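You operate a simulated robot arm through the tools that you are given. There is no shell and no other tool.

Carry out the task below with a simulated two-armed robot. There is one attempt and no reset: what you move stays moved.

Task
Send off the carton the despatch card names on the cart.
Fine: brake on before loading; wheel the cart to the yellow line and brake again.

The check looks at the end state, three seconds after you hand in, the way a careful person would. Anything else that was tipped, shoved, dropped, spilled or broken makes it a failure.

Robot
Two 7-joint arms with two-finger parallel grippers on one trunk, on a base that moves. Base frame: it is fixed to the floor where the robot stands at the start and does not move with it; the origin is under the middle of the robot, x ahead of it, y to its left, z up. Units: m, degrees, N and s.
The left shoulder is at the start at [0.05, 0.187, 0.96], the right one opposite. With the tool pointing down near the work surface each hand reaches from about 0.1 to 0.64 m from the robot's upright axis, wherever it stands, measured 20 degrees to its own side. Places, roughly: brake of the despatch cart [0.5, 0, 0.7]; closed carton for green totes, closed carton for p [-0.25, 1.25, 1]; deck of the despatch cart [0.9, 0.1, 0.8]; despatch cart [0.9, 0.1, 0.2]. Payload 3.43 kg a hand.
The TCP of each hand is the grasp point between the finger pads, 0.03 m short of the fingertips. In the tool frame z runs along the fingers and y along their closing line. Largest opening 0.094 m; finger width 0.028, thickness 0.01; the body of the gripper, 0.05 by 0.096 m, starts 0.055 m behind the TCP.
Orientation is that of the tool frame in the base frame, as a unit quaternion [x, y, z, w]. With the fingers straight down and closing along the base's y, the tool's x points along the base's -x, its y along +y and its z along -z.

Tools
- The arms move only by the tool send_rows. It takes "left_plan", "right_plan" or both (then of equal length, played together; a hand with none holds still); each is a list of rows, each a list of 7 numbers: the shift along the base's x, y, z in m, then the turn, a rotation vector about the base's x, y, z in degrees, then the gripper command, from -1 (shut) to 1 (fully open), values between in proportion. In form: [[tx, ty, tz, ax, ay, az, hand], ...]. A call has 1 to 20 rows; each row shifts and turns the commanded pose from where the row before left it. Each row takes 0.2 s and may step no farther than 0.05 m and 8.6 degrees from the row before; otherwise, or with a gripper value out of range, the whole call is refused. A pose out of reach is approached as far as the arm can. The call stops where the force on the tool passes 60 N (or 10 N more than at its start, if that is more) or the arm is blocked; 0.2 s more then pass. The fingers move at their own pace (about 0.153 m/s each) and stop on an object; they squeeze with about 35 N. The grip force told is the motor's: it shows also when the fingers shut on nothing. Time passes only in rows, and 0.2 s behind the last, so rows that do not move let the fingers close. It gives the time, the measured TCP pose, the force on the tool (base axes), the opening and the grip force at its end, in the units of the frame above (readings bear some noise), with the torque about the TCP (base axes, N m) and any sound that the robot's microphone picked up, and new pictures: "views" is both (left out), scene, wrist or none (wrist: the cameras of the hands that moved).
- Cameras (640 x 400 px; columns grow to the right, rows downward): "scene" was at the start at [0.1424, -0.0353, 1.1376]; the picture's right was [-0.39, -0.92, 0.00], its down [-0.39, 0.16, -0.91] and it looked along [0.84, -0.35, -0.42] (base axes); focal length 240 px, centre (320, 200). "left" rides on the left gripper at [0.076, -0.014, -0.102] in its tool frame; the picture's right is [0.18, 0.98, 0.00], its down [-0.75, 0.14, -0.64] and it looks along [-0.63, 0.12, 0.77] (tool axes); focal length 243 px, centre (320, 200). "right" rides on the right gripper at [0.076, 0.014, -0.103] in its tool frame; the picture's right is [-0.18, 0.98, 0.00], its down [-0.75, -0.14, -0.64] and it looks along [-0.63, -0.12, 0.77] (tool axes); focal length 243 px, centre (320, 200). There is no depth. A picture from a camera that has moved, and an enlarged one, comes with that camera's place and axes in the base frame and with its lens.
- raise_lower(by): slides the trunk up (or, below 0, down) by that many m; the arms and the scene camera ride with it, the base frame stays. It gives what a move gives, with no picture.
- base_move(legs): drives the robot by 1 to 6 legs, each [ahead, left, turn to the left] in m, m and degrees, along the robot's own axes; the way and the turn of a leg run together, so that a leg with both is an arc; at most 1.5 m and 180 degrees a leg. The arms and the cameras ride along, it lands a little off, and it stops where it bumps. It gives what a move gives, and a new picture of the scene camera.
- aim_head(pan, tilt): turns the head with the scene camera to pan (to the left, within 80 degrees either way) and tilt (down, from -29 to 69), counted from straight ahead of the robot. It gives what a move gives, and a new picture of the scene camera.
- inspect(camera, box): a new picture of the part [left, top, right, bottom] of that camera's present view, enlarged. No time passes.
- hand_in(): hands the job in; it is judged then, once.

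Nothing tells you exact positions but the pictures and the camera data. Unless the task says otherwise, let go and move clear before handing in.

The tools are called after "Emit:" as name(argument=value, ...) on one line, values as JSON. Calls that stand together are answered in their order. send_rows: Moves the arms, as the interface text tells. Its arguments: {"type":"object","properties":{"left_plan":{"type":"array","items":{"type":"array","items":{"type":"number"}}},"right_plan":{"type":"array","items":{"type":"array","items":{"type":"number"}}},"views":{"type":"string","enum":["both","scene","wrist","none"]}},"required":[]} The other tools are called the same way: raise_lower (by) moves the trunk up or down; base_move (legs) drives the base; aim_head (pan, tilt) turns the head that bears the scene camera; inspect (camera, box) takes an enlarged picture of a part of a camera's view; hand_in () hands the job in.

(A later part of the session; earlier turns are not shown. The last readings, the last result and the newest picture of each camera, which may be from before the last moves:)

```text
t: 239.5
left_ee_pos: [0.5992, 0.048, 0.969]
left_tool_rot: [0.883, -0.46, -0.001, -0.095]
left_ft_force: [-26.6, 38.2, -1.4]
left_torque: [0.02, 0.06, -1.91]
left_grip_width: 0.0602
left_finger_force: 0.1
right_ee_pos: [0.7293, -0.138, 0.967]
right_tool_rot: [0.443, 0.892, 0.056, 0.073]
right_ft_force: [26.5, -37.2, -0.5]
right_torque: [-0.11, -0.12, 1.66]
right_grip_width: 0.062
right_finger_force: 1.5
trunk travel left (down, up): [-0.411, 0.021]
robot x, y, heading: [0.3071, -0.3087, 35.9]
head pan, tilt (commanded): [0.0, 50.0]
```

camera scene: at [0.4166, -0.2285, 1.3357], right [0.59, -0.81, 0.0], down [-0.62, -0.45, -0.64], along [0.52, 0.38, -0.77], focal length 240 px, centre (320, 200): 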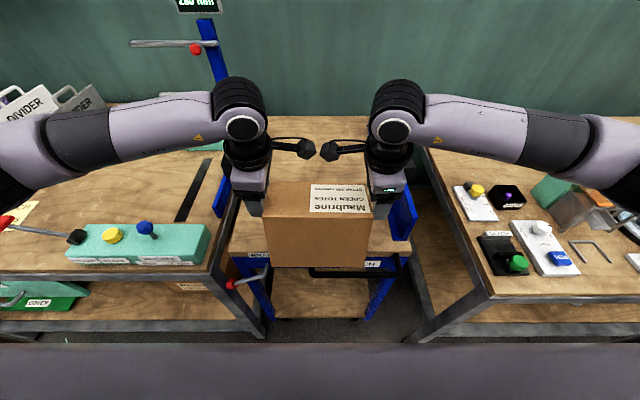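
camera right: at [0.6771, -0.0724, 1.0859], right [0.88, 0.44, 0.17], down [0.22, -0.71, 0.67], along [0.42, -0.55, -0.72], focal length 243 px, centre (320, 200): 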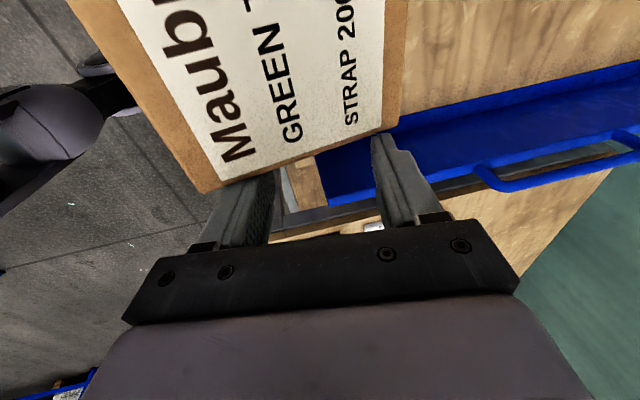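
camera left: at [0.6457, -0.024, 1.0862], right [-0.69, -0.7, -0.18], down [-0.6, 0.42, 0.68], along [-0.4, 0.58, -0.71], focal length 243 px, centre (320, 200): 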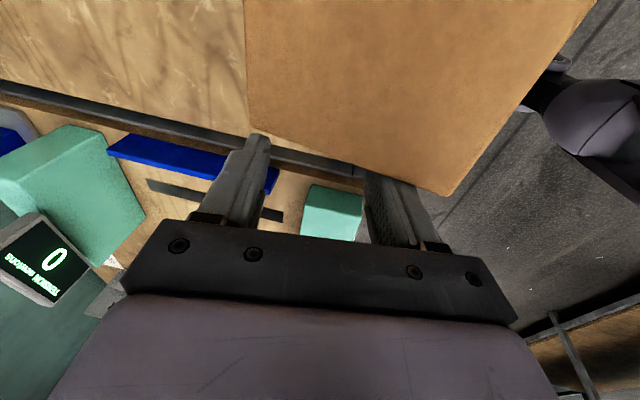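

Emit:
send_rows(left_plan=[[0, 0, -0.004, 0, 0, 0, 0.28], [0, 0, -0.004, 0, 0, 0, 0.28], [0, 0, 0, 0, 0, 0, 0.28]], right_plan=[[0, 0, -0.004, 0, 0, 0, 0.28], [0, 0, -0.004, 0, 0, 0, 0.28], [0, 0, 0, 0, 0, 0, 0.28]], views="scene")

Emit:
inspect(camera="scene", box=[220, 150, 420, 300])

```text
t: 240.3
left_ee_pos: [0.5957, 0.0473, 0.9644]
left_tool_rot: [0.882, -0.46, -0.001, -0.097]
left_ft_force: [-36.8, 37.9, 15.3]
left_torque: [-0.63, 0.47, -2.65]
left_grip_width: 0.0638
left_finger_force: 3.4
right_ee_pos: [0.7265, -0.1384, 0.9612]
right_tool_rot: [0.443, 0.892, 0.058, 0.073]
right_ft_force: [18.5, -41.0, 24.1]
right_torque: [-0.27, 1.03, 1.94]
right_grip_width: 0.0636
right_finger_force: 3.1
trunk travel left (down, up): [-0.411, 0.021]
robot x, y, heading: [0.3061, -0.3104, 35.7]
head pan, tilt (commanded): [0.0, 50.0]
camera scene: at [0.4118, -0.2304, 1.3367], right [0.59, -0.81, 0.0], down [-0.62, -0.45, -0.65], along [0.52, 0.38, -0.76], focal length 240 px, centre (320, 200)
```

scene: 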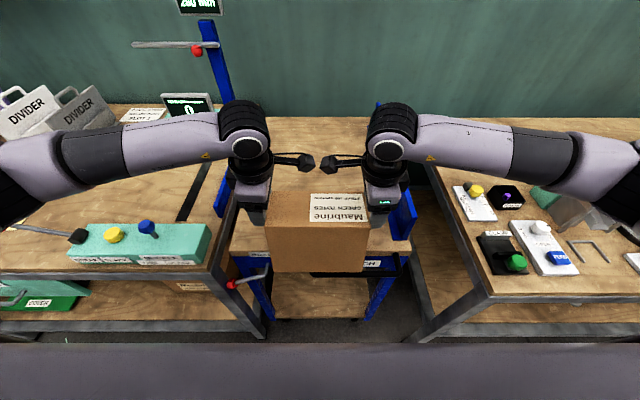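

```text
2.67 times, centred on (320, 225) of scene
camera zoom: at [0.4118, -0.2304, 1.3367], right [0.59, -0.81, 0.0], down [-0.62, -0.45, -0.65], along [0.52, 0.38, -0.76], focal length 641 px, centre (320, 133)
```

zoom: 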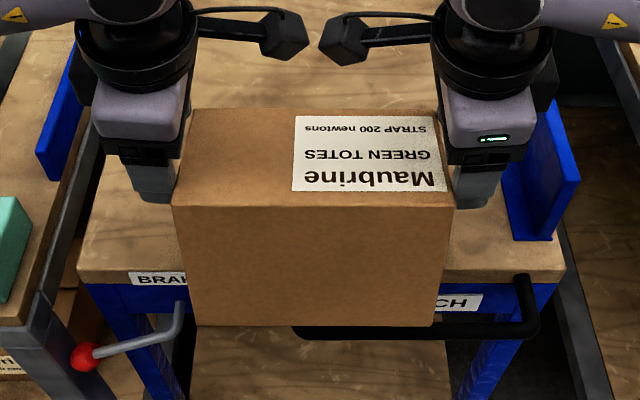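

The far-bottom edge now bears on the deck. I'll roll the carton forward about it, following the arc in small steps.

Emit:
send_rows(left_plan=[[0.008, 0.0059, 0.006, 0, 0, 0, 0.28], [0.0081, 0.0059, 0.003, 0, 0, 0, 0.28], [0.0082, 0.006, 0.001, 0, 0, 0, 0.28], [0.0082, 0.006, 0.001, 0, 0, 0, 0.28], [0, 0, 0, 0, 0, 0, 0.28]], right_plan=[[0.008, 0.0059, 0.006, 0, 0, 0, 0.28], [0.0081, 0.0059, 0.003, 0, 0, 0, 0.28], [0.0082, 0.006, 0.001, 0, 0, 0, 0.28], [0.0082, 0.006, 0.001, 0, 0, 0, 0.28], [0, 0, 0, 0, 0, 0, 0.28]], views="scene")

Emit:
inspect(camera="scene", box=[220, 150, 420, 300])

```text
t: 241.5
left_ee_pos: [0.6328, 0.0732, 0.9699]
left_tool_rot: [0.884, -0.459, 0.001, -0.095]
left_ft_force: [-25.1, 35.2, -2.4]
left_torque: [0.08, -0.05, -1.85]
left_grip_width: 0.0606
left_finger_force: 0.7
right_ee_pos: [0.7627, -0.1148, 0.9699]
right_tool_rot: [0.444, 0.892, 0.056, 0.071]
right_ft_force: [24.2, -35.1, -2.2]
right_torque: [0.02, 0.03, 1.64]
right_grip_width: 0.0613
right_finger_force: 1.4
trunk travel left (down, up): [-0.411, 0.021]
robot x, y, heading: [0.3064, -0.3069, 35.9]
head pan, tilt (commanded): [0.0, 50.0]
camera scene: at [0.4166, -0.2285, 1.3356], right [0.59, -0.81, 0.0], down [-0.62, -0.45, -0.64], along [0.52, 0.38, -0.77], focal length 240 px, centre (320, 200)
```

scene: 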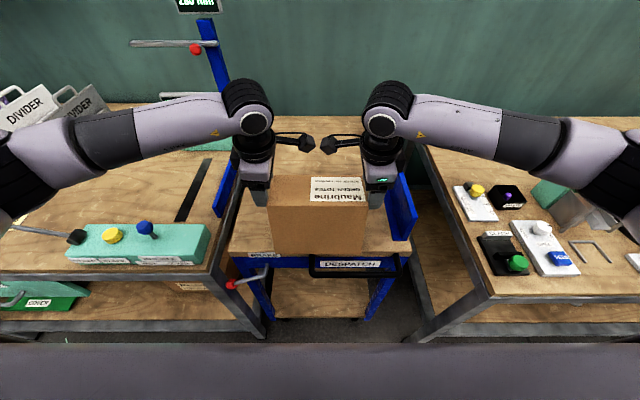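

```text
2.67 times, centred on (320, 225) of scene
camera zoom: at [0.4166, -0.2285, 1.3356], right [0.59, -0.81, 0.0], down [-0.62, -0.45, -0.64], along [0.52, 0.38, -0.77], focal length 641 px, centre (320, 133)
```

zoom: 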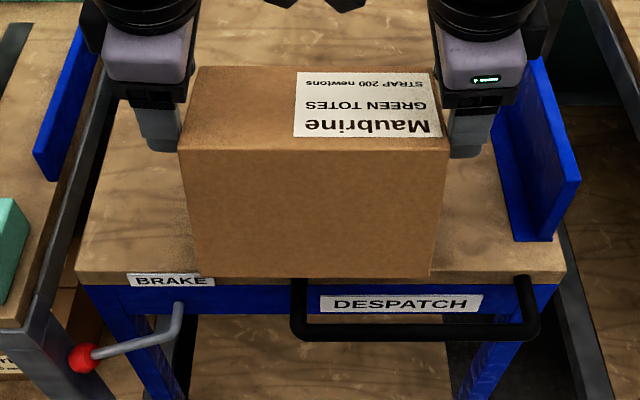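

The carton slid rather than rolled, as it's light. I'll instead pitch both hands together to rotate it in the air past its balance angle, raising slightly first.

Emit:
send_rows(left_plan=[[0, 0, 0.01, 0, 0, 0, 0.28], [0, 0, 0.008, -3.5, 4.85, 0, 0.28], [0, 0, 0.006, -3.5, 4.85, 0, 0.28], [0, 0, 0.006, -3.5, 4.85, 0, 0.28], [0, 0, 0, -3.5, 4.85, 0, 0.28], [0, 0, 0, 0, 0, 0, 0.28]], right_plan=[[0, 0, 0.01, 0, 0, 0, 0.28], [0, 0, 0.008, -3.5, 4.85, 0, 0.28], [0, 0, 0.006, -3.5, 4.85, 0, 0.28], [0, 0, 0.006, -3.5, 4.85, 0, 0.28], [0, 0, 0, -3.5, 4.85, 0, 0.28], [0, 0, 0, 0, 0, 0, 0.28]], views="both")

Emit:
inspect(camera="scene", box=[220, 130, 420, 280])

```text
t: 242.9
left_ee_pos: [0.6329, 0.0741, 1.002]
left_tool_rot: [0.877, -0.463, -0.09, 0.091]
left_ft_force: [-27.1, 37.2, -1.7]
left_torque: [-0.49, -0.45, -1.74]
left_grip_width: 0.0596
left_finger_force: 0.1
right_ee_pos: [0.7628, -0.1133, 0.9993]
right_tool_rot: [0.437, 0.89, -0.125, -0.028]
right_ft_force: [27.1, -38.8, -1.1]
right_torque: [0.7, 0.43, 1.73]
right_grip_width: 0.0613
right_finger_force: 0.8
trunk travel left (down, up): [-0.411, 0.021]
robot x, y, heading: [0.3089, -0.3097, 35.7]
head pan, tilt (commanded): [0.0, 50.0]
camera scene: at [0.4165, -0.2285, 1.3357], right [0.59, -0.81, 0.0], down [-0.62, -0.45, -0.64], along [0.52, 0.38, -0.77], focal length 240 px, centre (320, 200)
camera right: at [0.7438, -0.025, 1.0913], right [0.87, 0.43, -0.23], down [0.46, -0.55, 0.7], along [0.18, -0.72, -0.67], focal length 243 px, centre (320, 200)
camera left: at [0.7097, 0.0252, 1.0923], right [-0.68, -0.7, 0.23], down [-0.37, 0.6, 0.71], along [-0.63, 0.4, -0.67], focal length 243 px, centre (320, 200)
```

scene: 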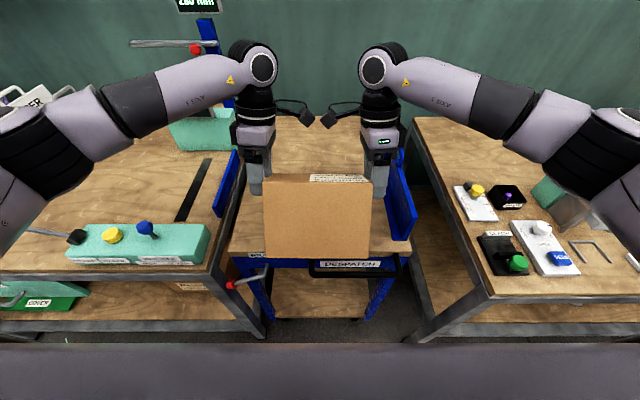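
right: 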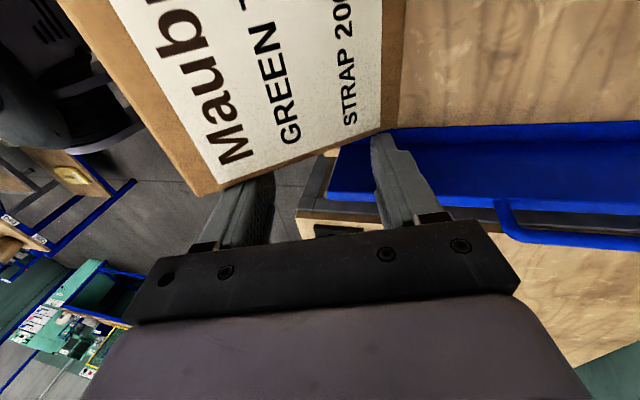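
left: 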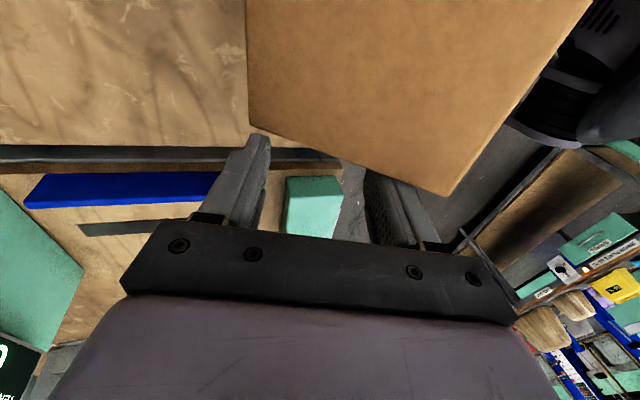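

```text
2.67 times, centred on (320, 205) of scene
camera zoom: at [0.4165, -0.2285, 1.3357], right [0.59, -0.81, 0.0], down [-0.62, -0.45, -0.64], along [0.52, 0.38, -0.77], focal length 641 px, centre (320, 187)
```

zoom: 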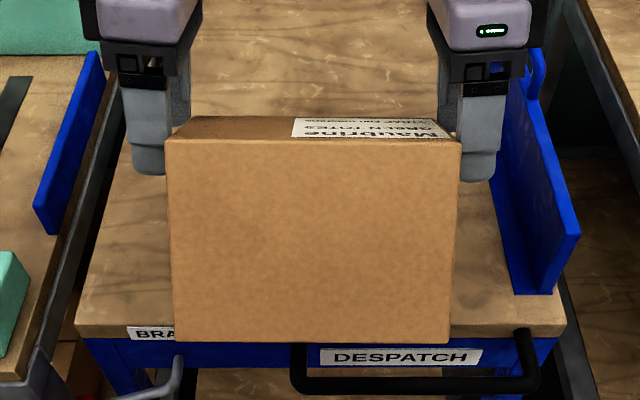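

It rotated with the hands to about 37°, just past its balance point. I'll move it 2.5 cm further onto the deck and lower until the edge touches.

Emit:
send_rows(left_plan=[[0.0101, 0.0074, -0.006, 0, 0, 0, 0.28], [0.0101, 0.0074, -0.01, 0, 0, 0, 0.28], [0, 0, -0.01, 0, 0, 0, 0.28], [0, 0, -0.008, 0, 0, 0, 0.28], [0, 0, 0, 0, 0, 0, 0.28]], right_plan=[[0.0101, 0.0074, -0.006, 0, 0, 0, 0.28], [0.0101, 0.0074, -0.01, 0, 0, 0, 0.28], [0, 0, -0.01, 0, 0, 0, 0.28], [0, 0, -0.008, 0, 0, 0, 0.28], [0, 0, 0, 0, 0, 0, 0.28]], views="none")

Emit:
inspect(camera="scene", box=[220, 130, 420, 280])

```text
t: 244.1
left_ee_pos: [0.654, 0.0886, 0.9677]
left_tool_rot: [0.877, -0.464, -0.091, 0.09]
left_ft_force: [-25.1, 37.2, -1.6]
left_torque: [-0.5, -0.47, -1.67]
left_grip_width: 0.0599
left_finger_force: 0.0
right_ee_pos: [0.7834, -0.0991, 0.9655]
right_tool_rot: [0.436, 0.89, -0.126, -0.028]
right_ft_force: [24.4, -35.6, -1.1]
right_torque: [0.65, 0.39, 1.65]
right_grip_width: 0.061
right_finger_force: 0.9
trunk travel left (down, up): [-0.411, 0.021]
robot x, y, heading: [0.3113, -0.3102, 36.2]
head pan, tilt (commanded): [0.0, 50.0]
```

```text
2.67 times, centred on (320, 205) of scene
camera zoom: at [0.4166, -0.2284, 1.3357], right [0.59, -0.81, 0.0], down [-0.62, -0.45, -0.64], along [0.52, 0.38, -0.77], focal length 641 px, centre (320, 187)
```

zoom: 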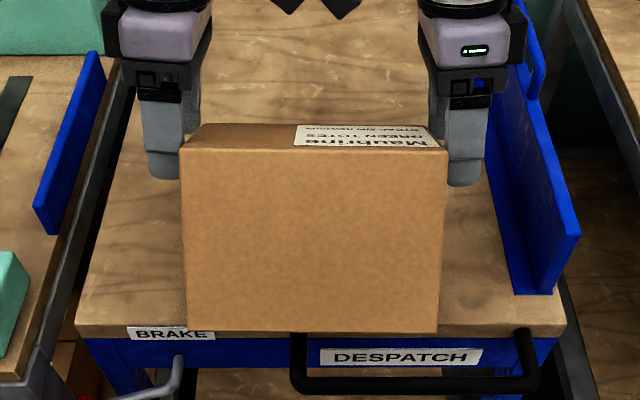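

About 6 mm to go. Lowering the last bit onto the deck.

Emit:
send_rows(left_plan=[[0, 0, -0.004, 0, 0, 0, 0.28], [0, 0, -0.004, 0, 0, 0, 0.28], [0, 0, 0, 0, 0, 0, 0.28]], right_plan=[[0, 0, -0.004, 0, 0, 0, 0.28], [0, 0, -0.004, 0, 0, 0, 0.28], [0, 0, 0, 0, 0, 0, 0.28]], views="none")

```text
t: 244.9
left_ee_pos: [0.6543, 0.0894, 0.9603]
left_tool_rot: [0.876, -0.464, -0.091, 0.091]
left_ft_force: [-25.6, 37.8, 0.8]
left_torque: [-0.59, -0.4, -1.72]
left_grip_width: 0.0602
left_finger_force: 0.2
right_ee_pos: [0.7828, -0.0996, 0.9577]
right_tool_rot: [0.436, 0.891, -0.125, -0.027]
right_ft_force: [25.4, -34.8, 3.2]
right_torque: [0.62, 0.56, 1.59]
right_grip_width: 0.0617
right_finger_force: 0.9
trunk travel left (down, up): [-0.411, 0.021]
robot x, y, heading: [0.3071, -0.3095, 35.8]
head pan, tilt (commanded): [0.0, 50.0]
```

The edge is touching lightly. I'll ease the squeeze to about 20–25 N so it can pivot in the grip, then follow the arc forward and down.

Emit:
send_rows(left_plan=[[-0.0007, 0.001, 0, 0, 0, 0, 0.28], [-0.0007, 0.001, 0, 0, 0, 0, 0.28], [-0.0007, 0.001, -0.001, 0, 0, 0, 0.28], [-0.0007, 0.001, -0.001, 0, 0, 0, 0.28]], right_plan=[[0.0007, -0.001, 0, 0, 0, 0, 0.28], [0.0007, -0.001, 0, 0, 0, 0, 0.28], [0.0007, -0.001, -0.001, 0, 0, 0, 0.28], [0.0007, -0.001, -0.001, 0, 0, 0, 0.28]], views="none")

Emit:
send_rows(left_plan=[[0.0085, 0.0062, -0.004, 0, 0, 0, 0.28], [0.0085, 0.0062, -0.004, 0, 0, 0, 0.28], [0.0081, 0.0059, -0.006, 0, 0, 0, 0.28], [0.0081, 0.0059, -0.006, 0, 0, 0, 0.28]], right_plan=[[0.0085, 0.0062, -0.004, 0, 0, 0, 0.28], [0.0085, 0.0062, -0.004, 0, 0, 0, 0.28], [0.0081, 0.0059, -0.006, 0, 0, 0, 0.28], [0.0081, 0.0059, -0.006, 0, 0, 0, 0.28]], views="scene")

Emit:
inspect(camera="scene", box=[220, 130, 420, 280])

```text
t: 245.9
left_ee_pos: [0.6515, 0.0874, 0.9601]
left_tool_rot: [0.875, -0.466, -0.086, 0.094]
left_ft_force: [-16.9, 21.6, 2.8]
left_torque: [-0.45, -0.19, -1.08]
left_grip_width: 0.0614
left_finger_force: 1.1
right_ee_pos: [0.7819, -0.0989, 0.9582]
right_tool_rot: [0.435, 0.892, -0.122, -0.031]
right_ft_force: [16.9, -16.7, 11.7]
right_torque: [0.18, 0.42, 0.51]
right_grip_width: 0.0614
right_finger_force: 1.0
trunk travel left (down, up): [-0.411, 0.021]
robot x, y, heading: [0.3079, -0.3092, 36.1]
head pan, tilt (commanded): [0.0, 50.0]
```

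```text
t: 246.9
left_ee_pos: [0.6837, 0.1138, 0.9378]
left_tool_rot: [0.876, -0.466, -0.085, 0.092]
left_ft_force: [-10.8, 23.2, 14.1]
left_torque: [-1.14, -0.07, -0.86]
left_grip_width: 0.0599
left_finger_force: 0.1
right_ee_pos: [0.8158, -0.0765, 0.9367]
right_tool_rot: [0.433, 0.893, -0.121, -0.032]
right_ft_force: [12.2, -11.4, 9.0]
right_torque: [0.36, 0.69, 0.48]
right_grip_width: 0.0602
right_finger_force: 0.6
trunk travel left (down, up): [-0.411, 0.021]
robot x, y, heading: [0.3086, -0.3097, 36.1]
head pan, tilt (commanded): [0.0, 50.0]
camera scene: at [0.4151, -0.2283, 1.3358], right [0.59, -0.81, 0.0], down [-0.62, -0.45, -0.64], along [0.52, 0.38, -0.77], focal length 240 px, centre (320, 200)
```

scene: 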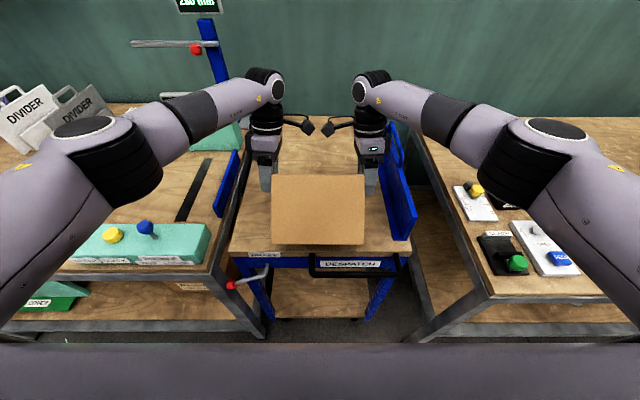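

```text
2.67 times, centred on (320, 205) of scene
camera zoom: at [0.4151, -0.2283, 1.3358], right [0.59, -0.81, 0.0], down [-0.62, -0.45, -0.64], along [0.52, 0.38, -0.77], focal length 641 px, centre (320, 187)
```

zoom: 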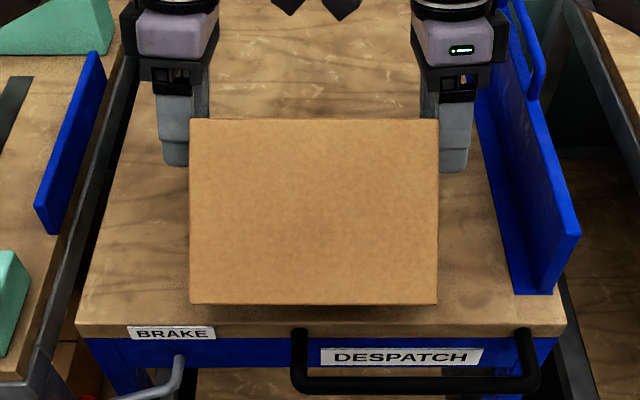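

It's rolling nicely, now at about 50° with its edge fixed on the deck. Continuing along the arc while tipping the tools back for reach.

Emit:
send_rows(left_plan=[[0.0159, 0.0115, -0.005, 2.94, -4.05, 0, 0.28], [0.0148, 0.0108, -0.0077, 2.94, -4.05, 0, 0.28]], right_plan=[[0.0159, 0.0115, -0.005, 2.94, -4.05, 0, 0.28], [0.0148, 0.0108, -0.0077, 2.94, -4.05, 0, 0.28]], views="scene")

Emit:
inspect(camera="scene", box=[220, 130, 420, 280])

```text
t: 247.5
left_ee_pos: [0.7149, 0.1351, 0.9236]
left_tool_rot: [0.883, -0.467, -0.048, 0.015]
left_ft_force: [-12.2, 19.5, 0.9]
left_torque: [-0.58, -0.39, -0.96]
left_grip_width: 0.0592
left_finger_force: 0.0
right_ee_pos: [0.8468, -0.0532, 0.9209]
right_tool_rot: [0.44, 0.897, -0.046, 0.01]
right_ft_force: [13.1, -16.3, 3.3]
right_torque: [0.59, 0.65, 0.86]
right_grip_width: 0.06
right_finger_force: 0.0
trunk travel left (down, up): [-0.411, 0.021]
robot x, y, heading: [0.3085, -0.306, 35.7]
head pan, tilt (commanded): [0.0, 50.0]
camera scene: at [0.4167, -0.2287, 1.3353], right [0.59, -0.81, 0.0], down [-0.62, -0.45, -0.64], along [0.52, 0.38, -0.77], focal length 240 px, centre (320, 200)
```

scene: 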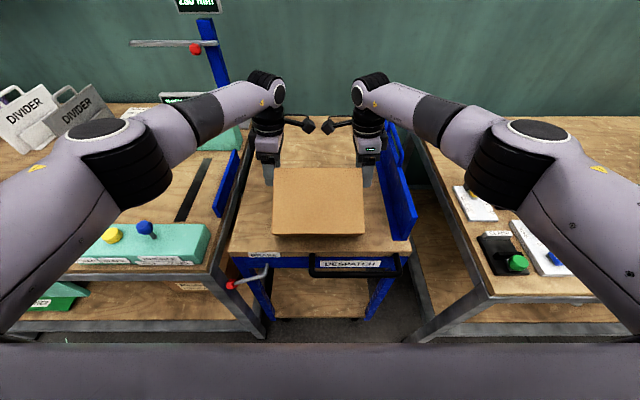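

```text
2.67 times, centred on (320, 205) of scene
camera zoom: at [0.4167, -0.2287, 1.3353], right [0.59, -0.81, 0.0], down [-0.62, -0.45, -0.64], along [0.52, 0.38, -0.77], focal length 641 px, centre (320, 187)
```

zoom: 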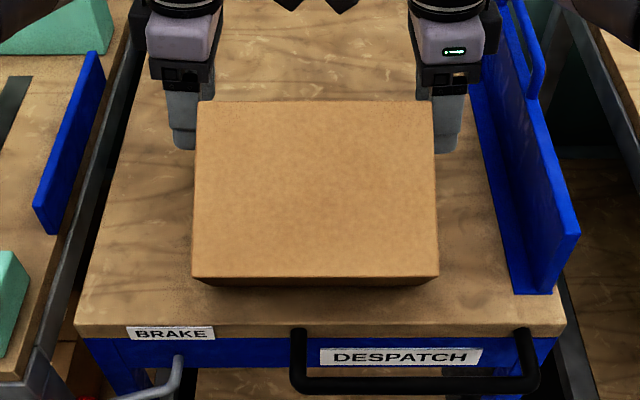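

Now about 59°, edge still fixed. Two more steps, watching elbow clearance.

Emit:
send_rows(left_plan=[[0.0137, 0.0099, -0.007, 2.94, -4.05, 0, 0.28], [0.0134, 0.0098, -0.01, 2.94, -4.05, 0, 0.28]], right_plan=[[0.0137, 0.0099, -0.007, 2.94, -4.05, 0, 0.28], [0.0134, 0.0098, -0.01, 2.94, -4.05, 0, 0.28]], views="scene")

Emit:
inspect(camera="scene", box=[220, 130, 420, 280])

```text
t: 248.1
left_ee_pos: [0.7424, 0.1545, 0.9091]
left_tool_rot: [0.884, -0.464, -0.01, -0.064]
left_ft_force: [-12.7, 18.4, -1.8]
left_torque: [-0.36, -0.36, -1.08]
left_grip_width: 0.0608
left_finger_force: 0.4
right_ee_pos: [0.8755, -0.0356, 0.9041]
right_tool_rot: [0.443, 0.895, 0.031, 0.05]
right_ft_force: [14.7, -18.0, 1.5]
right_torque: [0.57, 0.48, 1.12]
right_grip_width: 0.0602
right_finger_force: 0.1
trunk travel left (down, up): [-0.411, 0.021]
robot x, y, heading: [0.3037, -0.3093, 35.8]
head pan, tilt (commanded): [0.0, 50.0]
camera scene: at [0.4167, -0.2286, 1.3355], right [0.59, -0.81, 0.0], down [-0.62, -0.45, -0.64], along [0.52, 0.38, -0.77], focal length 240 px, centre (320, 200)
```

scene: 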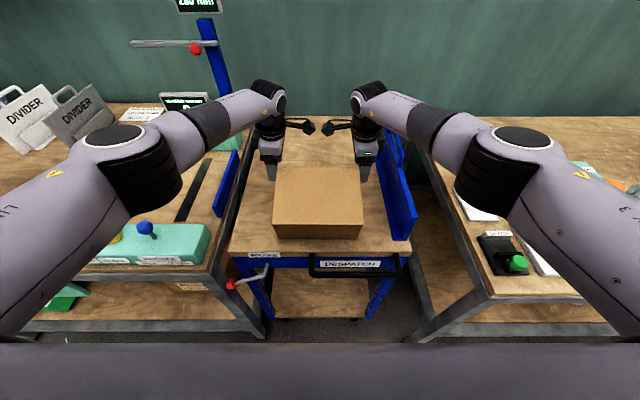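

```text
2.67 times, centred on (320, 205) of scene
camera zoom: at [0.4167, -0.2286, 1.3355], right [0.59, -0.81, 0.0], down [-0.62, -0.45, -0.64], along [0.52, 0.38, -0.77], focal length 641 px, centre (320, 187)
```

zoom: 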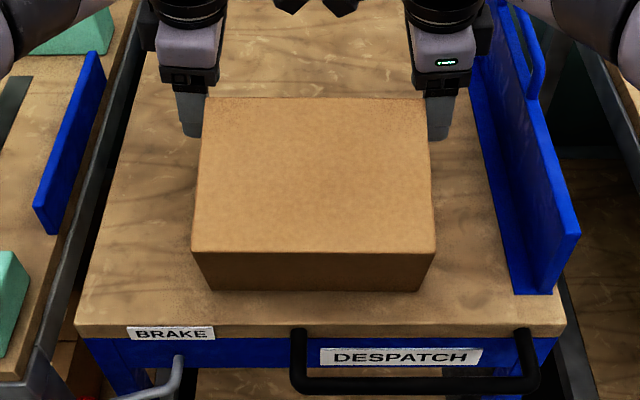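

The carton is at about 73°, lid nearly level, with its far base edge about 4 cm above the deck. The left elbow is getting close to the strap station's knob, so I won't go lower. I'll ease the hands apart gradually to let it settle.

Emit:
send_rows(left_plan=[[-0.0009, 0.0012, 0, 0, 0, 0, 0.28], [-0.0009, 0.0012, 0, 0, 0, 0, 0.28], [-0.0009, 0.0012, 0, 0, 0, 0, 0.28], [-0.0012, 0.0016, 0, 0, 0, 0, 0.28]], right_plan=[[0.0009, -0.0012, 0, 0, 0, 0, 0.28], [0.0009, -0.0012, 0, 0, 0, 0, 0.28], [0.0009, -0.0012, 0, 0, 0, 0, 0.28], [0.0012, -0.0016, 0, 0, 0, 0, 0.28]], views="scene")

Emit:
inspect(camera="scene", box=[90, 130, 410, 330])

```text
t: 249.1
left_ee_pos: [0.7422, 0.1548, 0.908]
left_tool_rot: [0.882, -0.466, -0.006, -0.062]
left_ft_force: [-0.6, 1.7, -1.1]
left_torque: [-0.01, -0.05, -0.12]
left_grip_width: 0.0599
left_finger_force: 0.0
right_ee_pos: [0.8752, -0.0353, 0.9048]
right_tool_rot: [0.44, 0.896, 0.033, 0.047]
right_ft_force: [0.9, -0.9, 0.1]
right_torque: [-0.03, 0.0, -0.01]
right_grip_width: 0.0598
right_finger_force: 0.0
trunk travel left (down, up): [-0.411, 0.021]
robot x, y, heading: [0.309, -0.3096, 35.9]
head pan, tilt (commanded): [0.0, 50.0]
camera scene: at [0.4166, -0.2285, 1.3357], right [0.59, -0.81, 0.0], down [-0.62, -0.45, -0.64], along [0.52, 0.38, -0.77], focal length 240 px, centre (320, 200)
```

scene: 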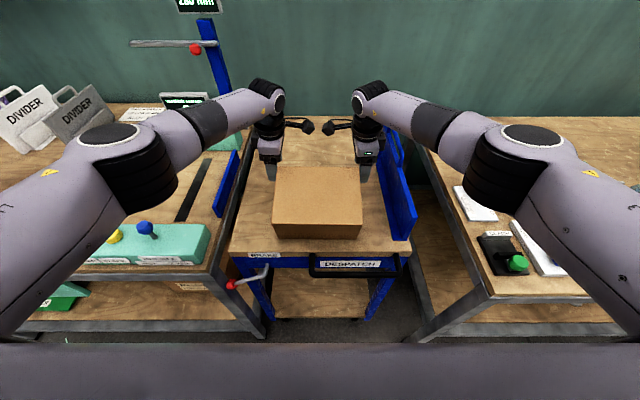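

```text
2.00 times, centred on (250, 230) of scene
camera zoom: at [0.4166, -0.2285, 1.3357], right [0.59, -0.81, 0.0], down [-0.62, -0.45, -0.64], along [0.52, 0.38, -0.77], focal length 481 px, centre (460, 140)
```

zoom: 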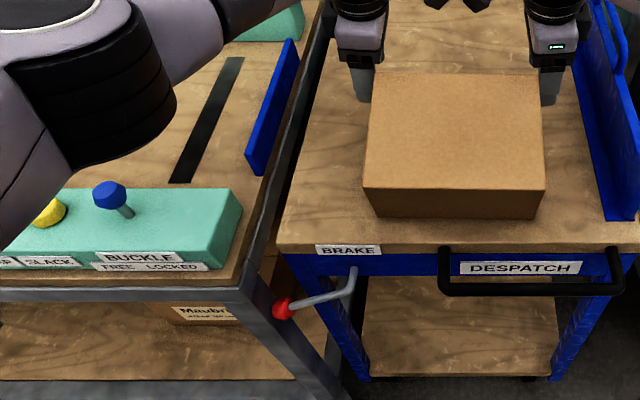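

Contact force is nearly gone. I'll open the hands wider and rise straight up, then check how the carton settled.

Emit:
send_rows(left_plan=[[-0.0035, 0.0049, 0, 0, 0, 0, 0.28], [-0.0035, 0.0049, 0, 0, 0, 0, 0.28], [-0.0035, 0.0049, 0.005, 0, 0, 0, 0.28], [0, 0, 0.03, 0, 0, 0, 0.28], [0, 0, 0.03, 0, 0, 0, 0.28], [0, 0, 0.03, 0, 0, 0, 0.28], [-0.012, -0.009, 0.03, 0, 0, 0, 0.28], [-0.02, -0.0145, 0.03, 0, 0, 0, 0.28], [-0.02, -0.0145, 0.02, 0, 0, 0, 0.28]], right_plan=[[0.0035, -0.0049, 0, 0, 0, 0, 0.28], [0.0035, -0.0049, 0, 0, 0, 0, 0.28], [0.0035, -0.0049, 0.005, 0, 0, 0, 0.28], [0, 0, 0.03, 0, 0, 0, 0.28], [0, 0, 0.03, 0, 0, 0, 0.28], [0, 0, 0.03, 0, 0, 0, 0.28], [-0.012, -0.009, 0.03, 0, 0, 0, 0.28], [-0.02, -0.0145, 0.03, 0, 0, 0, 0.28], [-0.02, -0.0145, 0.02, 0, 0, 0, 0.28]], views="scene")

Emit:
inspect(camera="scene", box=[220, 130, 420, 280])

```text
t: 251.1
left_ee_pos: [0.678, 0.133, 1.0838]
left_tool_rot: [0.883, -0.465, -0.009, -0.063]
left_ft_force: [-0.2, -0.1, -0.5]
left_torque: [0.01, 0.01, -0.01]
left_grip_width: 0.0602
left_finger_force: 0.1
right_ee_pos: [0.8349, -0.0917, 1.0801]
right_tool_rot: [0.441, 0.896, 0.032, 0.049]
right_ft_force: [-0.2, 0.1, 0.2]
right_torque: [0.0, -0.01, -0.01]
right_grip_width: 0.0604
right_finger_force: 0.2
trunk travel left (down, up): [-0.411, 0.021]
robot x, y, heading: [0.3094, -0.3084, 35.8]
head pan, tilt (commanded): [0.0, 50.0]
camera scene: at [0.4158, -0.229, 1.3358], right [0.59, -0.81, 0.0], down [-0.62, -0.45, -0.64], along [0.52, 0.38, -0.77], focal length 240 px, centre (320, 200)
```

scene: 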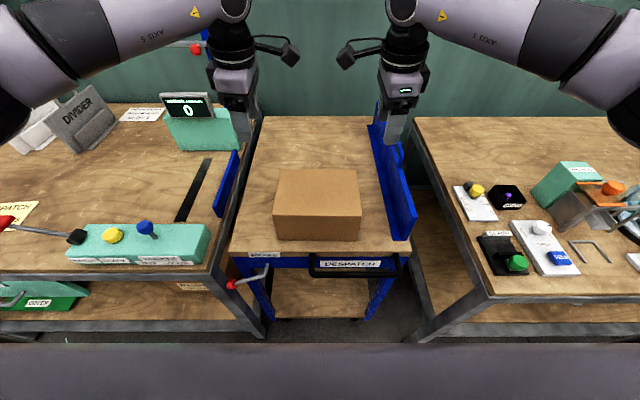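

```text
2.67 times, centred on (320, 205) of scene
camera zoom: at [0.4158, -0.229, 1.3358], right [0.59, -0.81, 0.0], down [-0.62, -0.45, -0.64], along [0.52, 0.38, -0.77], focal length 641 px, centre (320, 187)
```

zoom: 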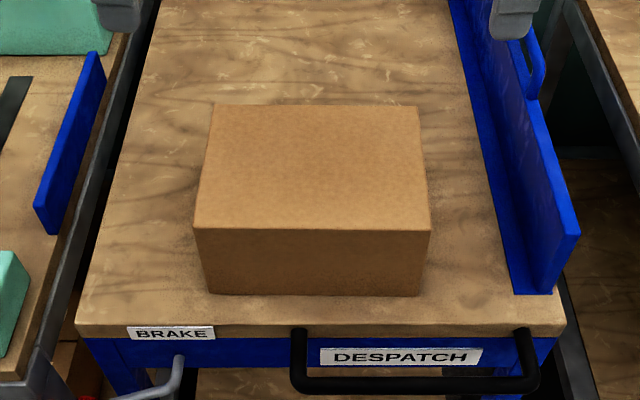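

The carton now stands upright on the deck, lid up, and everything around it is undisturbed. It's only about 3 cm from the deck's front edge, so I'll nudge it further in with the right hand. First I'll bring that hand back and in front of it, with the left hand out of the way.

Emit:
send_rows(left_plan=[[-0.0233, 0.0037, 0.008, 0, 0, 0, 0.28], [-0.0233, 0.0037, 0.008, 0, 0, 0, 0.28], [-0.0233, 0.0037, 0.008, 0, 0, 0, 0.28], [-0.0233, 0.0037, 0.008, 0, 0, 0, 0.28], [-0.0233, 0.0037, 0.008, 0, 0, 0, 0.28], [-0.0233, 0.0037, 0.008, 0, 0, 0, 0.28]], right_plan=[[-0.0398, -0.0019, 0, 0, 0, 0, 0.28], [-0.0398, -0.0019, 0, 0, 0, 0, 0.28], [-0.0398, -0.0019, 0, 0, 0, 0, -1], [-0.0398, -0.0019, 0, 0, 0, 0, -1], [-0.0398, -0.0019, 0, 0, 0, 0, -1], [-0.0398, -0.0019, 0, 0, 0, 0, -1]], views="both")

```text
t: 252.5
left_ee_pos: [0.5366, 0.1565, 1.1327]
left_tool_rot: [0.883, -0.465, -0.007, -0.063]
left_ft_force: [-0.4, 0.1, 0.2]
left_torque: [0.03, 0.0, -0.02]
left_grip_width: 0.0603
left_finger_force: 0.0
right_ee_pos: [0.5946, -0.1002, 1.0815]
right_tool_rot: [0.442, 0.895, 0.031, 0.05]
right_ft_force: [-0.2, -0.4, 0.2]
right_torque: [0.01, 0.01, -0.02]
right_grip_width: 0.0
right_finger_force: 33.3
trunk travel left (down, up): [-0.411, 0.021]
robot x, y, heading: [0.3059, -0.3092, 36.1]
head pan, tilt (commanded): [0.0, 50.0]
camera scene: at [0.4155, -0.2282, 1.3358], right [0.59, -0.81, 0.0], down [-0.62, -0.45, -0.64], along [0.52, 0.38, -0.77], focal length 240 px, centre (320, 200)
camera right: at [0.5476, -0.0335, 1.1806], right [0.89, 0.45, 0.11], down [0.27, -0.69, 0.67], along [0.38, -0.56, -0.74], focal length 243 px, centre (320, 200)
camera left: at [0.5862, 0.0888, 1.2303], right [-0.7, -0.7, -0.12], down [-0.57, 0.46, 0.68], along [-0.42, 0.54, -0.73], focal length 243 px, centre (320, 200)
```

scene: 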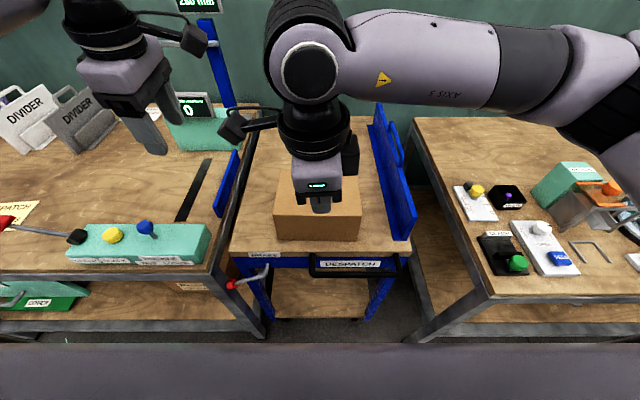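
right: 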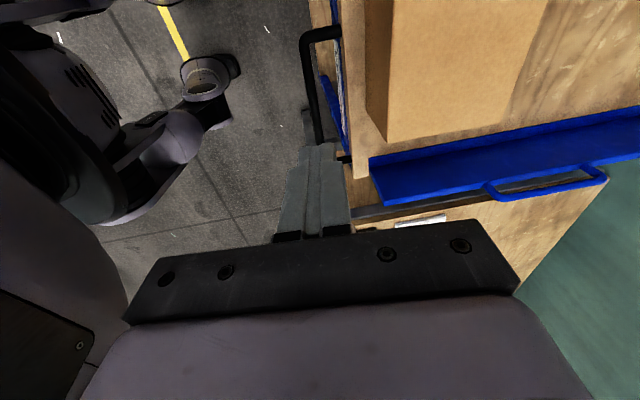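
left: 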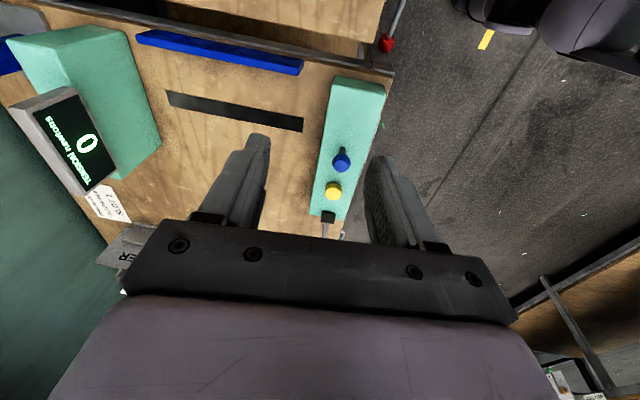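

The right hand is centred in front of the carton. I'll lower it, then push gently forward.

Emit:
send_rows(right_plan=[[0, 0, -0.037, 0, 0, 0, -1], [0, 0, -0.037, 0, 0, 0, -1], [0, 0, -0.037, 0, 0, 0, -1], [0, 0, -0.037, 0, 0, 0, -1], [0, 0, -0.037, 0, 0, 0, -1], [0, 0, -0.035, 0, 0, 0, -1]], views="both")

```text
t: 253.9
left_ee_pos: [0.5381, 0.1563, 1.1323]
left_tool_rot: [0.883, -0.464, -0.008, -0.063]
left_ft_force: [-0.1, -0.2, 0.1]
left_torque: [0.0, -0.01, 0.02]
left_grip_width: 0.0603
left_finger_force: 0.1
right_ee_pos: [0.5965, -0.1013, 0.8615]
right_tool_rot: [0.44, 0.896, 0.033, 0.049]
right_ft_force: [-0.1, -0.3, 0.0]
right_torque: [0.02, 0.0, 0.0]
right_grip_width: 0.0003
right_finger_force: 33.4
trunk travel left (down, up): [-0.411, 0.021]
robot x, y, heading: [0.3077, -0.3086, 36.1]
head pan, tilt (commanded): [0.0, 50.0]
camera scene: at [0.4166, -0.2285, 1.3357], right [0.59, -0.81, 0.0], down [-0.62, -0.45, -0.64], along [0.52, 0.38, -0.77], focal length 240 px, centre (320, 200)
camera right: at [0.5501, -0.0346, 0.9604], right [0.88, 0.45, 0.11], down [0.27, -0.69, 0.67], along [0.38, -0.56, -0.74], focal length 243 px, centre (320, 200)
```

scene: 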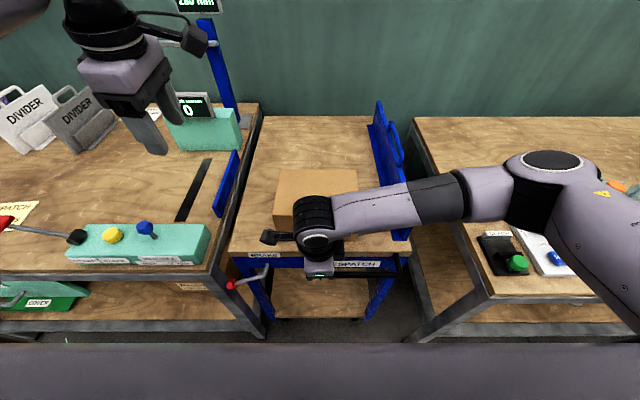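
right: 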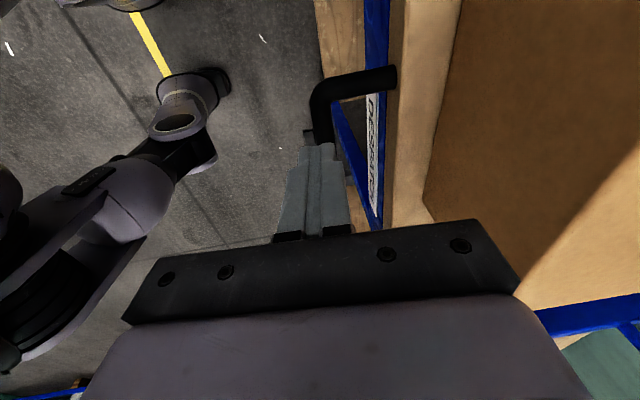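

I'll push forward slowly, about 9 cm of free travel and then about 8 cm with the carton.

Emit:
send_rows(right_plan=[[0.0154, 0.0112, 0, 0, 0, 0, -1], [0.0154, 0.0112, 0, 0, 0, 0, -1], [0.0154, 0.0112, 0, 0, 0, 0, -1], [0.0154, 0.0112, 0, 0, 0, 0, -1], [0.0081, 0.0059, 0, 0, 0, 0, -1], [0.0081, 0.0059, 0, 0, 0, 0, -1], [0.0081, 0.0059, 0, 0, 0, 0, -1], [0.0081, 0.0059, 0, 0, 0, 0, -1]], views="scene")

```text
t: 255.7
left_ee_pos: [0.5398, 0.1565, 1.1314]
left_tool_rot: [0.883, -0.465, -0.008, -0.064]
left_ft_force: [0.2, -0.7, -0.1]
left_torque: [-0.02, -0.06, 0.03]
left_grip_width: 0.0601
left_finger_force: 0.1
right_ee_pos: [0.6899, -0.0336, 0.8612]
right_tool_rot: [0.441, 0.895, 0.032, 0.049]
right_ft_force: [-0.6, -0.9, -0.6]
right_torque: [-0.04, 0.02, -0.02]
right_grip_width: 0.0
right_finger_force: 33.2
trunk travel left (down, up): [-0.411, 0.021]
robot x, y, heading: [0.3089, -0.3087, 35.7]
head pan, tilt (commanded): [0.0, 50.0]
camera scene: at [0.4164, -0.2286, 1.3357], right [0.59, -0.81, 0.0], down [-0.62, -0.45, -0.64], along [0.52, 0.38, -0.77], focal length 240 px, centre (320, 200)
```

scene: 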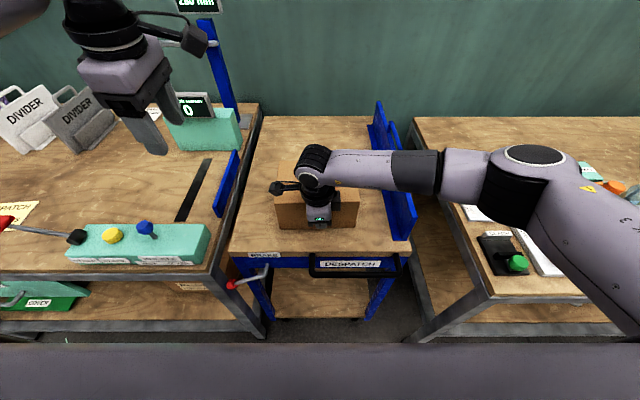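

The carton slides easily (about 1 N). Another 6 cm.

Emit:
send_rows(right_plan=[[0.0081, 0.0059, 0, 0, 0, 0, -1], [0.0081, 0.0059, 0, 0, 0, 0, -1], [0.0081, 0.0059, 0, 0, 0, 0, -1], [0.0081, 0.0059, 0, 0, 0, 0, -1], [0.0081, 0.0059, 0, 0, 0, 0, -1], [0.0081, 0.0059, 0, 0, 0, 0, -1], [-0.0162, -0.0118, 0, 0, 0, 0, -1], [-0.0243, -0.0177, 0, 0, 0, 0, -1], [-0.0324, -0.0235, 0.01, 0, 0, 0, -1], [-0.0243, -0.0177, 0.04, 0, 0, 0, -1], [0, 0, 0.049, 0, 0, 0, -1], [0, 0, 0.049, 0, 0, 0, -1], [0, 0, 0.045, 0, 0, 0, 0]], views="scene")

Emit:
inspect(camera="scene", box=[220, 110, 440, 270])

```text
t: 258.5
left_ee_pos: [0.5363, 0.1564, 1.1327]
left_tool_rot: [0.883, -0.465, -0.009, -0.064]
left_ft_force: [0.3, 1.2, -0.7]
left_torque: [0.01, 0.01, 0.03]
left_grip_width: 0.0602
left_finger_force: 0.0
right_ee_pos: [0.6411, -0.0666, 1.0567]
right_tool_rot: [0.441, 0.896, 0.033, 0.05]
right_ft_force: [0.2, -0.6, 0.3]
right_torque: [0.03, 0.01, 0.01]
right_grip_width: 0.0473
right_finger_force: 0.0
trunk travel left (down, up): [-0.411, 0.021]
robot x, y, heading: [0.3085, -0.3095, 35.8]
head pan, tilt (commanded): [0.0, 50.0]
camera scene: at [0.4161, -0.2286, 1.3357], right [0.59, -0.81, 0.0], down [-0.62, -0.45, -0.64], along [0.52, 0.38, -0.77], focal length 240 px, centre (320, 200)
```

scene: 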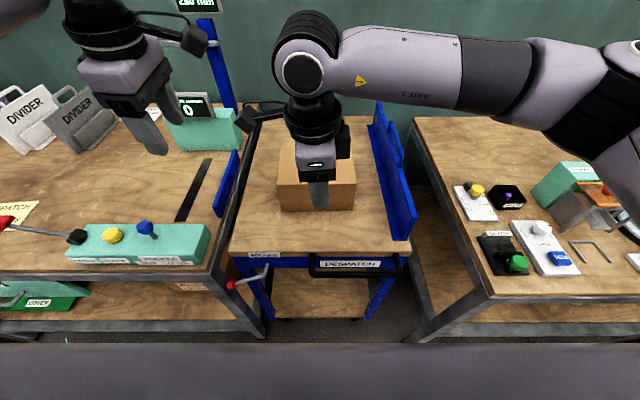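

```text
2.50 times, centred on (330, 190) of scene
camera zoom: at [0.4161, -0.2286, 1.3357], right [0.59, -0.81, 0.0], down [-0.62, -0.45, -0.64], along [0.52, 0.38, -0.77], focal length 601 px, centre (295, 225)
```

zoom: 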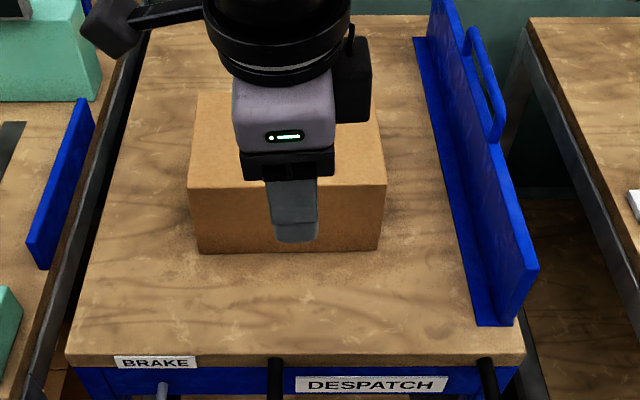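

The carton is now about 12 cm in from the edge, square on the deck. Next I release the brake. I'll retract the right hand, bring the left hand back and re-orient it (yaw 0, 45° forward tilt, fingers closed) before lowering the trunk.

Emit:
send_rows(left_plan=[[-0.01325, -0.0096, 0, 0, 0, -8.2, 0.28], [-0.01325, -0.0096, 0, 0, 0, -8.2, 0.28], [-0.01325, -0.0096, 0, 0, 0, -8.2, 0.28], [-0.01325, -0.0096, 0, 0, 0, -8.2, -1], [-0.01325, -0.0096, 0, 0, 0, -8.2, -1], [-0.01325, -0.0096, 0, 0, 0, -8.2, -1], [-0.01325, -0.0096, 0, 0, 0, -8.2, -1], [-0.01325, -0.0096, 0, 0, 0, -8.2, -1], [-0.01325, -0.0096, 0, 0, 0, -8.2, -1], [-0.01325, -0.0096, 0, 0, 0, -8.2, -1], [-0.01325, -0.0096, 0, 0, 0, -8.0, -1], [0, 0, 0, 4.47, -6.15, 0, -1], [0, 0, 0, 4.47, -6.15, 0, -1], [0, 0, 0, 4.47, -6.15, 0, -1], [0, 0, 0, 4.47, -6.15, 0, -1], [0, 0, 0, 4.47, -6.15, 0, -1]], right_plan=[[-0.0243, -0.0176, 0.02, 0, 0, 0, 0], [-0.0243, -0.0176, 0.02, 0, 0, 0, 0], [-0.0243, -0.0176, 0.02, 0, 0, 0, 0], [-0.0243, -0.0176, 0.02, 0, 0, 0, 0], [-0.02, -0.03, 0.02, 0, 0, 0, 0], [0.0088, -0.0121, 0, 0, 0, 0, 0], [0.0088, -0.0121, 0, 0, 0, 0, 0], [0.0088, -0.0121, 0, 0, 0, 0, 0], [0.0088, -0.0121, 0, 0, 0, 0, 0], [0.0088, -0.0121, 0, 0, 0, 0, 0], [0, 0, 0, 0, 0, 0, 0], [0, 0, 0, 0, 0, 0, 0], [0, 0, 0, 0, 0, 0, 0], [0, 0, 0, 0, 0, 0, 0], [0, 0, 0, 0, 0, 0, 0], [0, 0, 0, 0, 0, 0, 0]], views="both")

```text
t: 261.9
left_ee_pos: [0.4494, 0.0984, 1.1857]
left_tool_rot: [-0.26, 0.895, 0.068, 0.355]
left_ft_force: [0.5, 0.2, -0.5]
left_torque: [-0.02, 0.01, -0.01]
left_grip_width: 0.0003
left_finger_force: 32.9
left hand out of reach, approached as far as the arm can: row 13, 14, 15, 16
right_ee_pos: [0.57, -0.2286, 1.1546]
right_tool_rot: [0.441, 0.896, 0.033, 0.049]
right_ft_force: [0.3, -0.1, 0.2]
right_torque: [-0.01, -0.01, 0.02]
right_grip_width: 0.0469
right_finger_force: 0.1
trunk travel left (down, up): [-0.411, 0.021]
robot x, y, heading: [0.3064, -0.3058, 36.0]
head pan, tilt (commanded): [0.0, 50.0]
camera scene: at [0.4164, -0.2285, 1.3357], right [0.59, -0.81, 0.0], down [-0.62, -0.45, -0.64], along [0.52, 0.38, -0.77], focal length 240 px, centre (320, 200)
camera right: at [0.5228, -0.161, 1.2529], right [0.88, 0.45, 0.11], down [0.27, -0.69, 0.67], along [0.38, -0.56, -0.74], focal length 243 px, centre (320, 200)
camera left: at [0.347, 0.0225, 1.2104], right [-0.62, 0.76, -0.19], down [0.0, 0.24, 0.97], along [0.79, 0.6, -0.15], focal length 243 px, centre (320, 200)
```

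scene: 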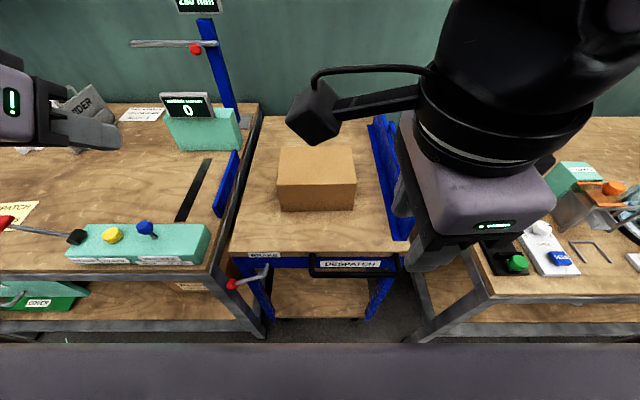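
right: 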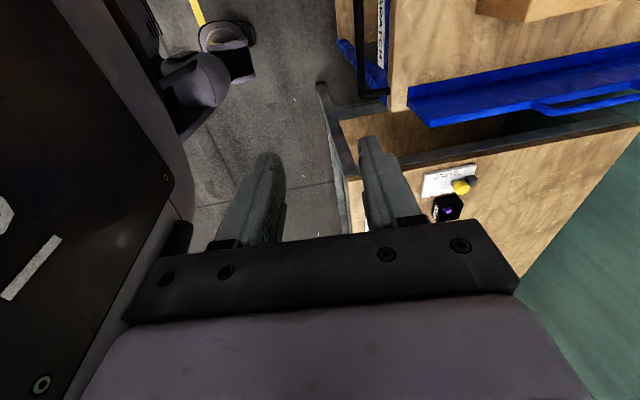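
left: 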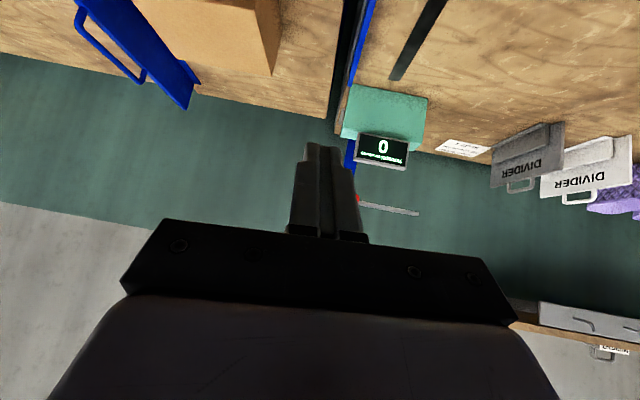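

The hands are clear. Lowering the trunk to brake-lever height.

Emit:
raise_lower(by=-0.3)

Emit:
aim_head(pan=20, tilt=50)

Emit:
inspect(camera="left", box=[0, 0, 640, 400])

```text
t: 264.9
left_ee_pos: [0.4502, 0.0993, 0.8846]
left_tool_rot: [-0.259, 0.896, 0.067, 0.354]
left_ft_force: [-0.3, 0.3, -0.2]
left_torque: [0.01, -0.01, 0.0]
left_grip_width: 0.0001
left_finger_force: 33.5
right_ee_pos: [0.5699, -0.2291, 0.8531]
right_tool_rot: [0.44, 0.896, 0.032, 0.049]
right_ft_force: [0.0, -0.7, 0.6]
right_torque: [-0.03, 0.01, 0.0]
right_grip_width: 0.0471
right_finger_force: 0.1
trunk travel left (down, up): [-0.111, 0.321]
robot x, y, heading: [0.3091, -0.3076, 35.8]
head pan, tilt (commanded): [0.0, 50.0]
```

```text
t: 265.8
left_ee_pos: [0.4493, 0.0995, 0.884]
left_tool_rot: [-0.259, 0.896, 0.066, 0.354]
left_ft_force: [-0.1, -0.1, -0.9]
left_torque: [-0.03, 0.0, 0.0]
left_grip_width: 0.0
left_finger_force: 33.1
right_ee_pos: [0.5704, -0.23, 0.8525]
right_tool_rot: [0.44, 0.896, 0.032, 0.048]
right_ft_force: [-0.1, 0.7, 0.2]
right_torque: [-0.02, -0.01, 0.0]
right_grip_width: 0.0471
right_finger_force: 0.1
trunk travel left (down, up): [-0.111, 0.321]
robot x, y, heading: [0.307, -0.3065, 35.8]
head pan, tilt (commanded): [20.0, 50.0]
camera scene: at [0.3973, -0.21, 1.0357], right [0.83, -0.56, 0.0], down [-0.43, -0.63, -0.64], along [0.36, 0.53, -0.77], focal length 240 px, centre (320, 200)
```

scene: 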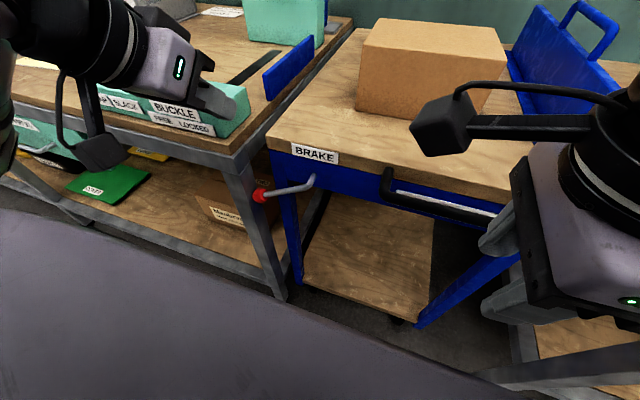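

```text
1.00 times, centred on (320, 200) of left (not enlarged: the box is as wide or as high as the picture)
camera zoom: at [0.3469, 0.0222, 0.9103], right [-0.62, 0.76, -0.19], down [0.01, 0.24, 0.97], along [0.79, 0.6, -0.15], focal length 243 px, centre (320, 200)
```

zoom: 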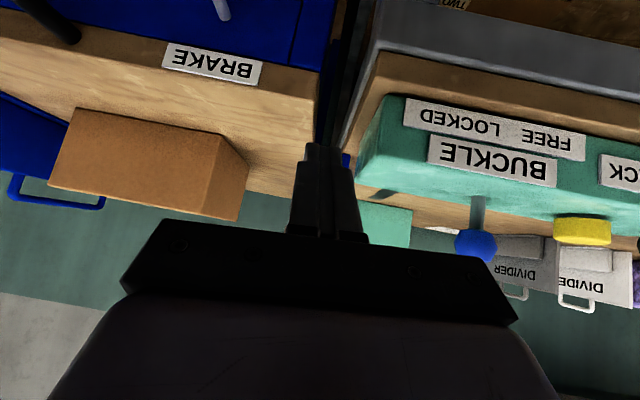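

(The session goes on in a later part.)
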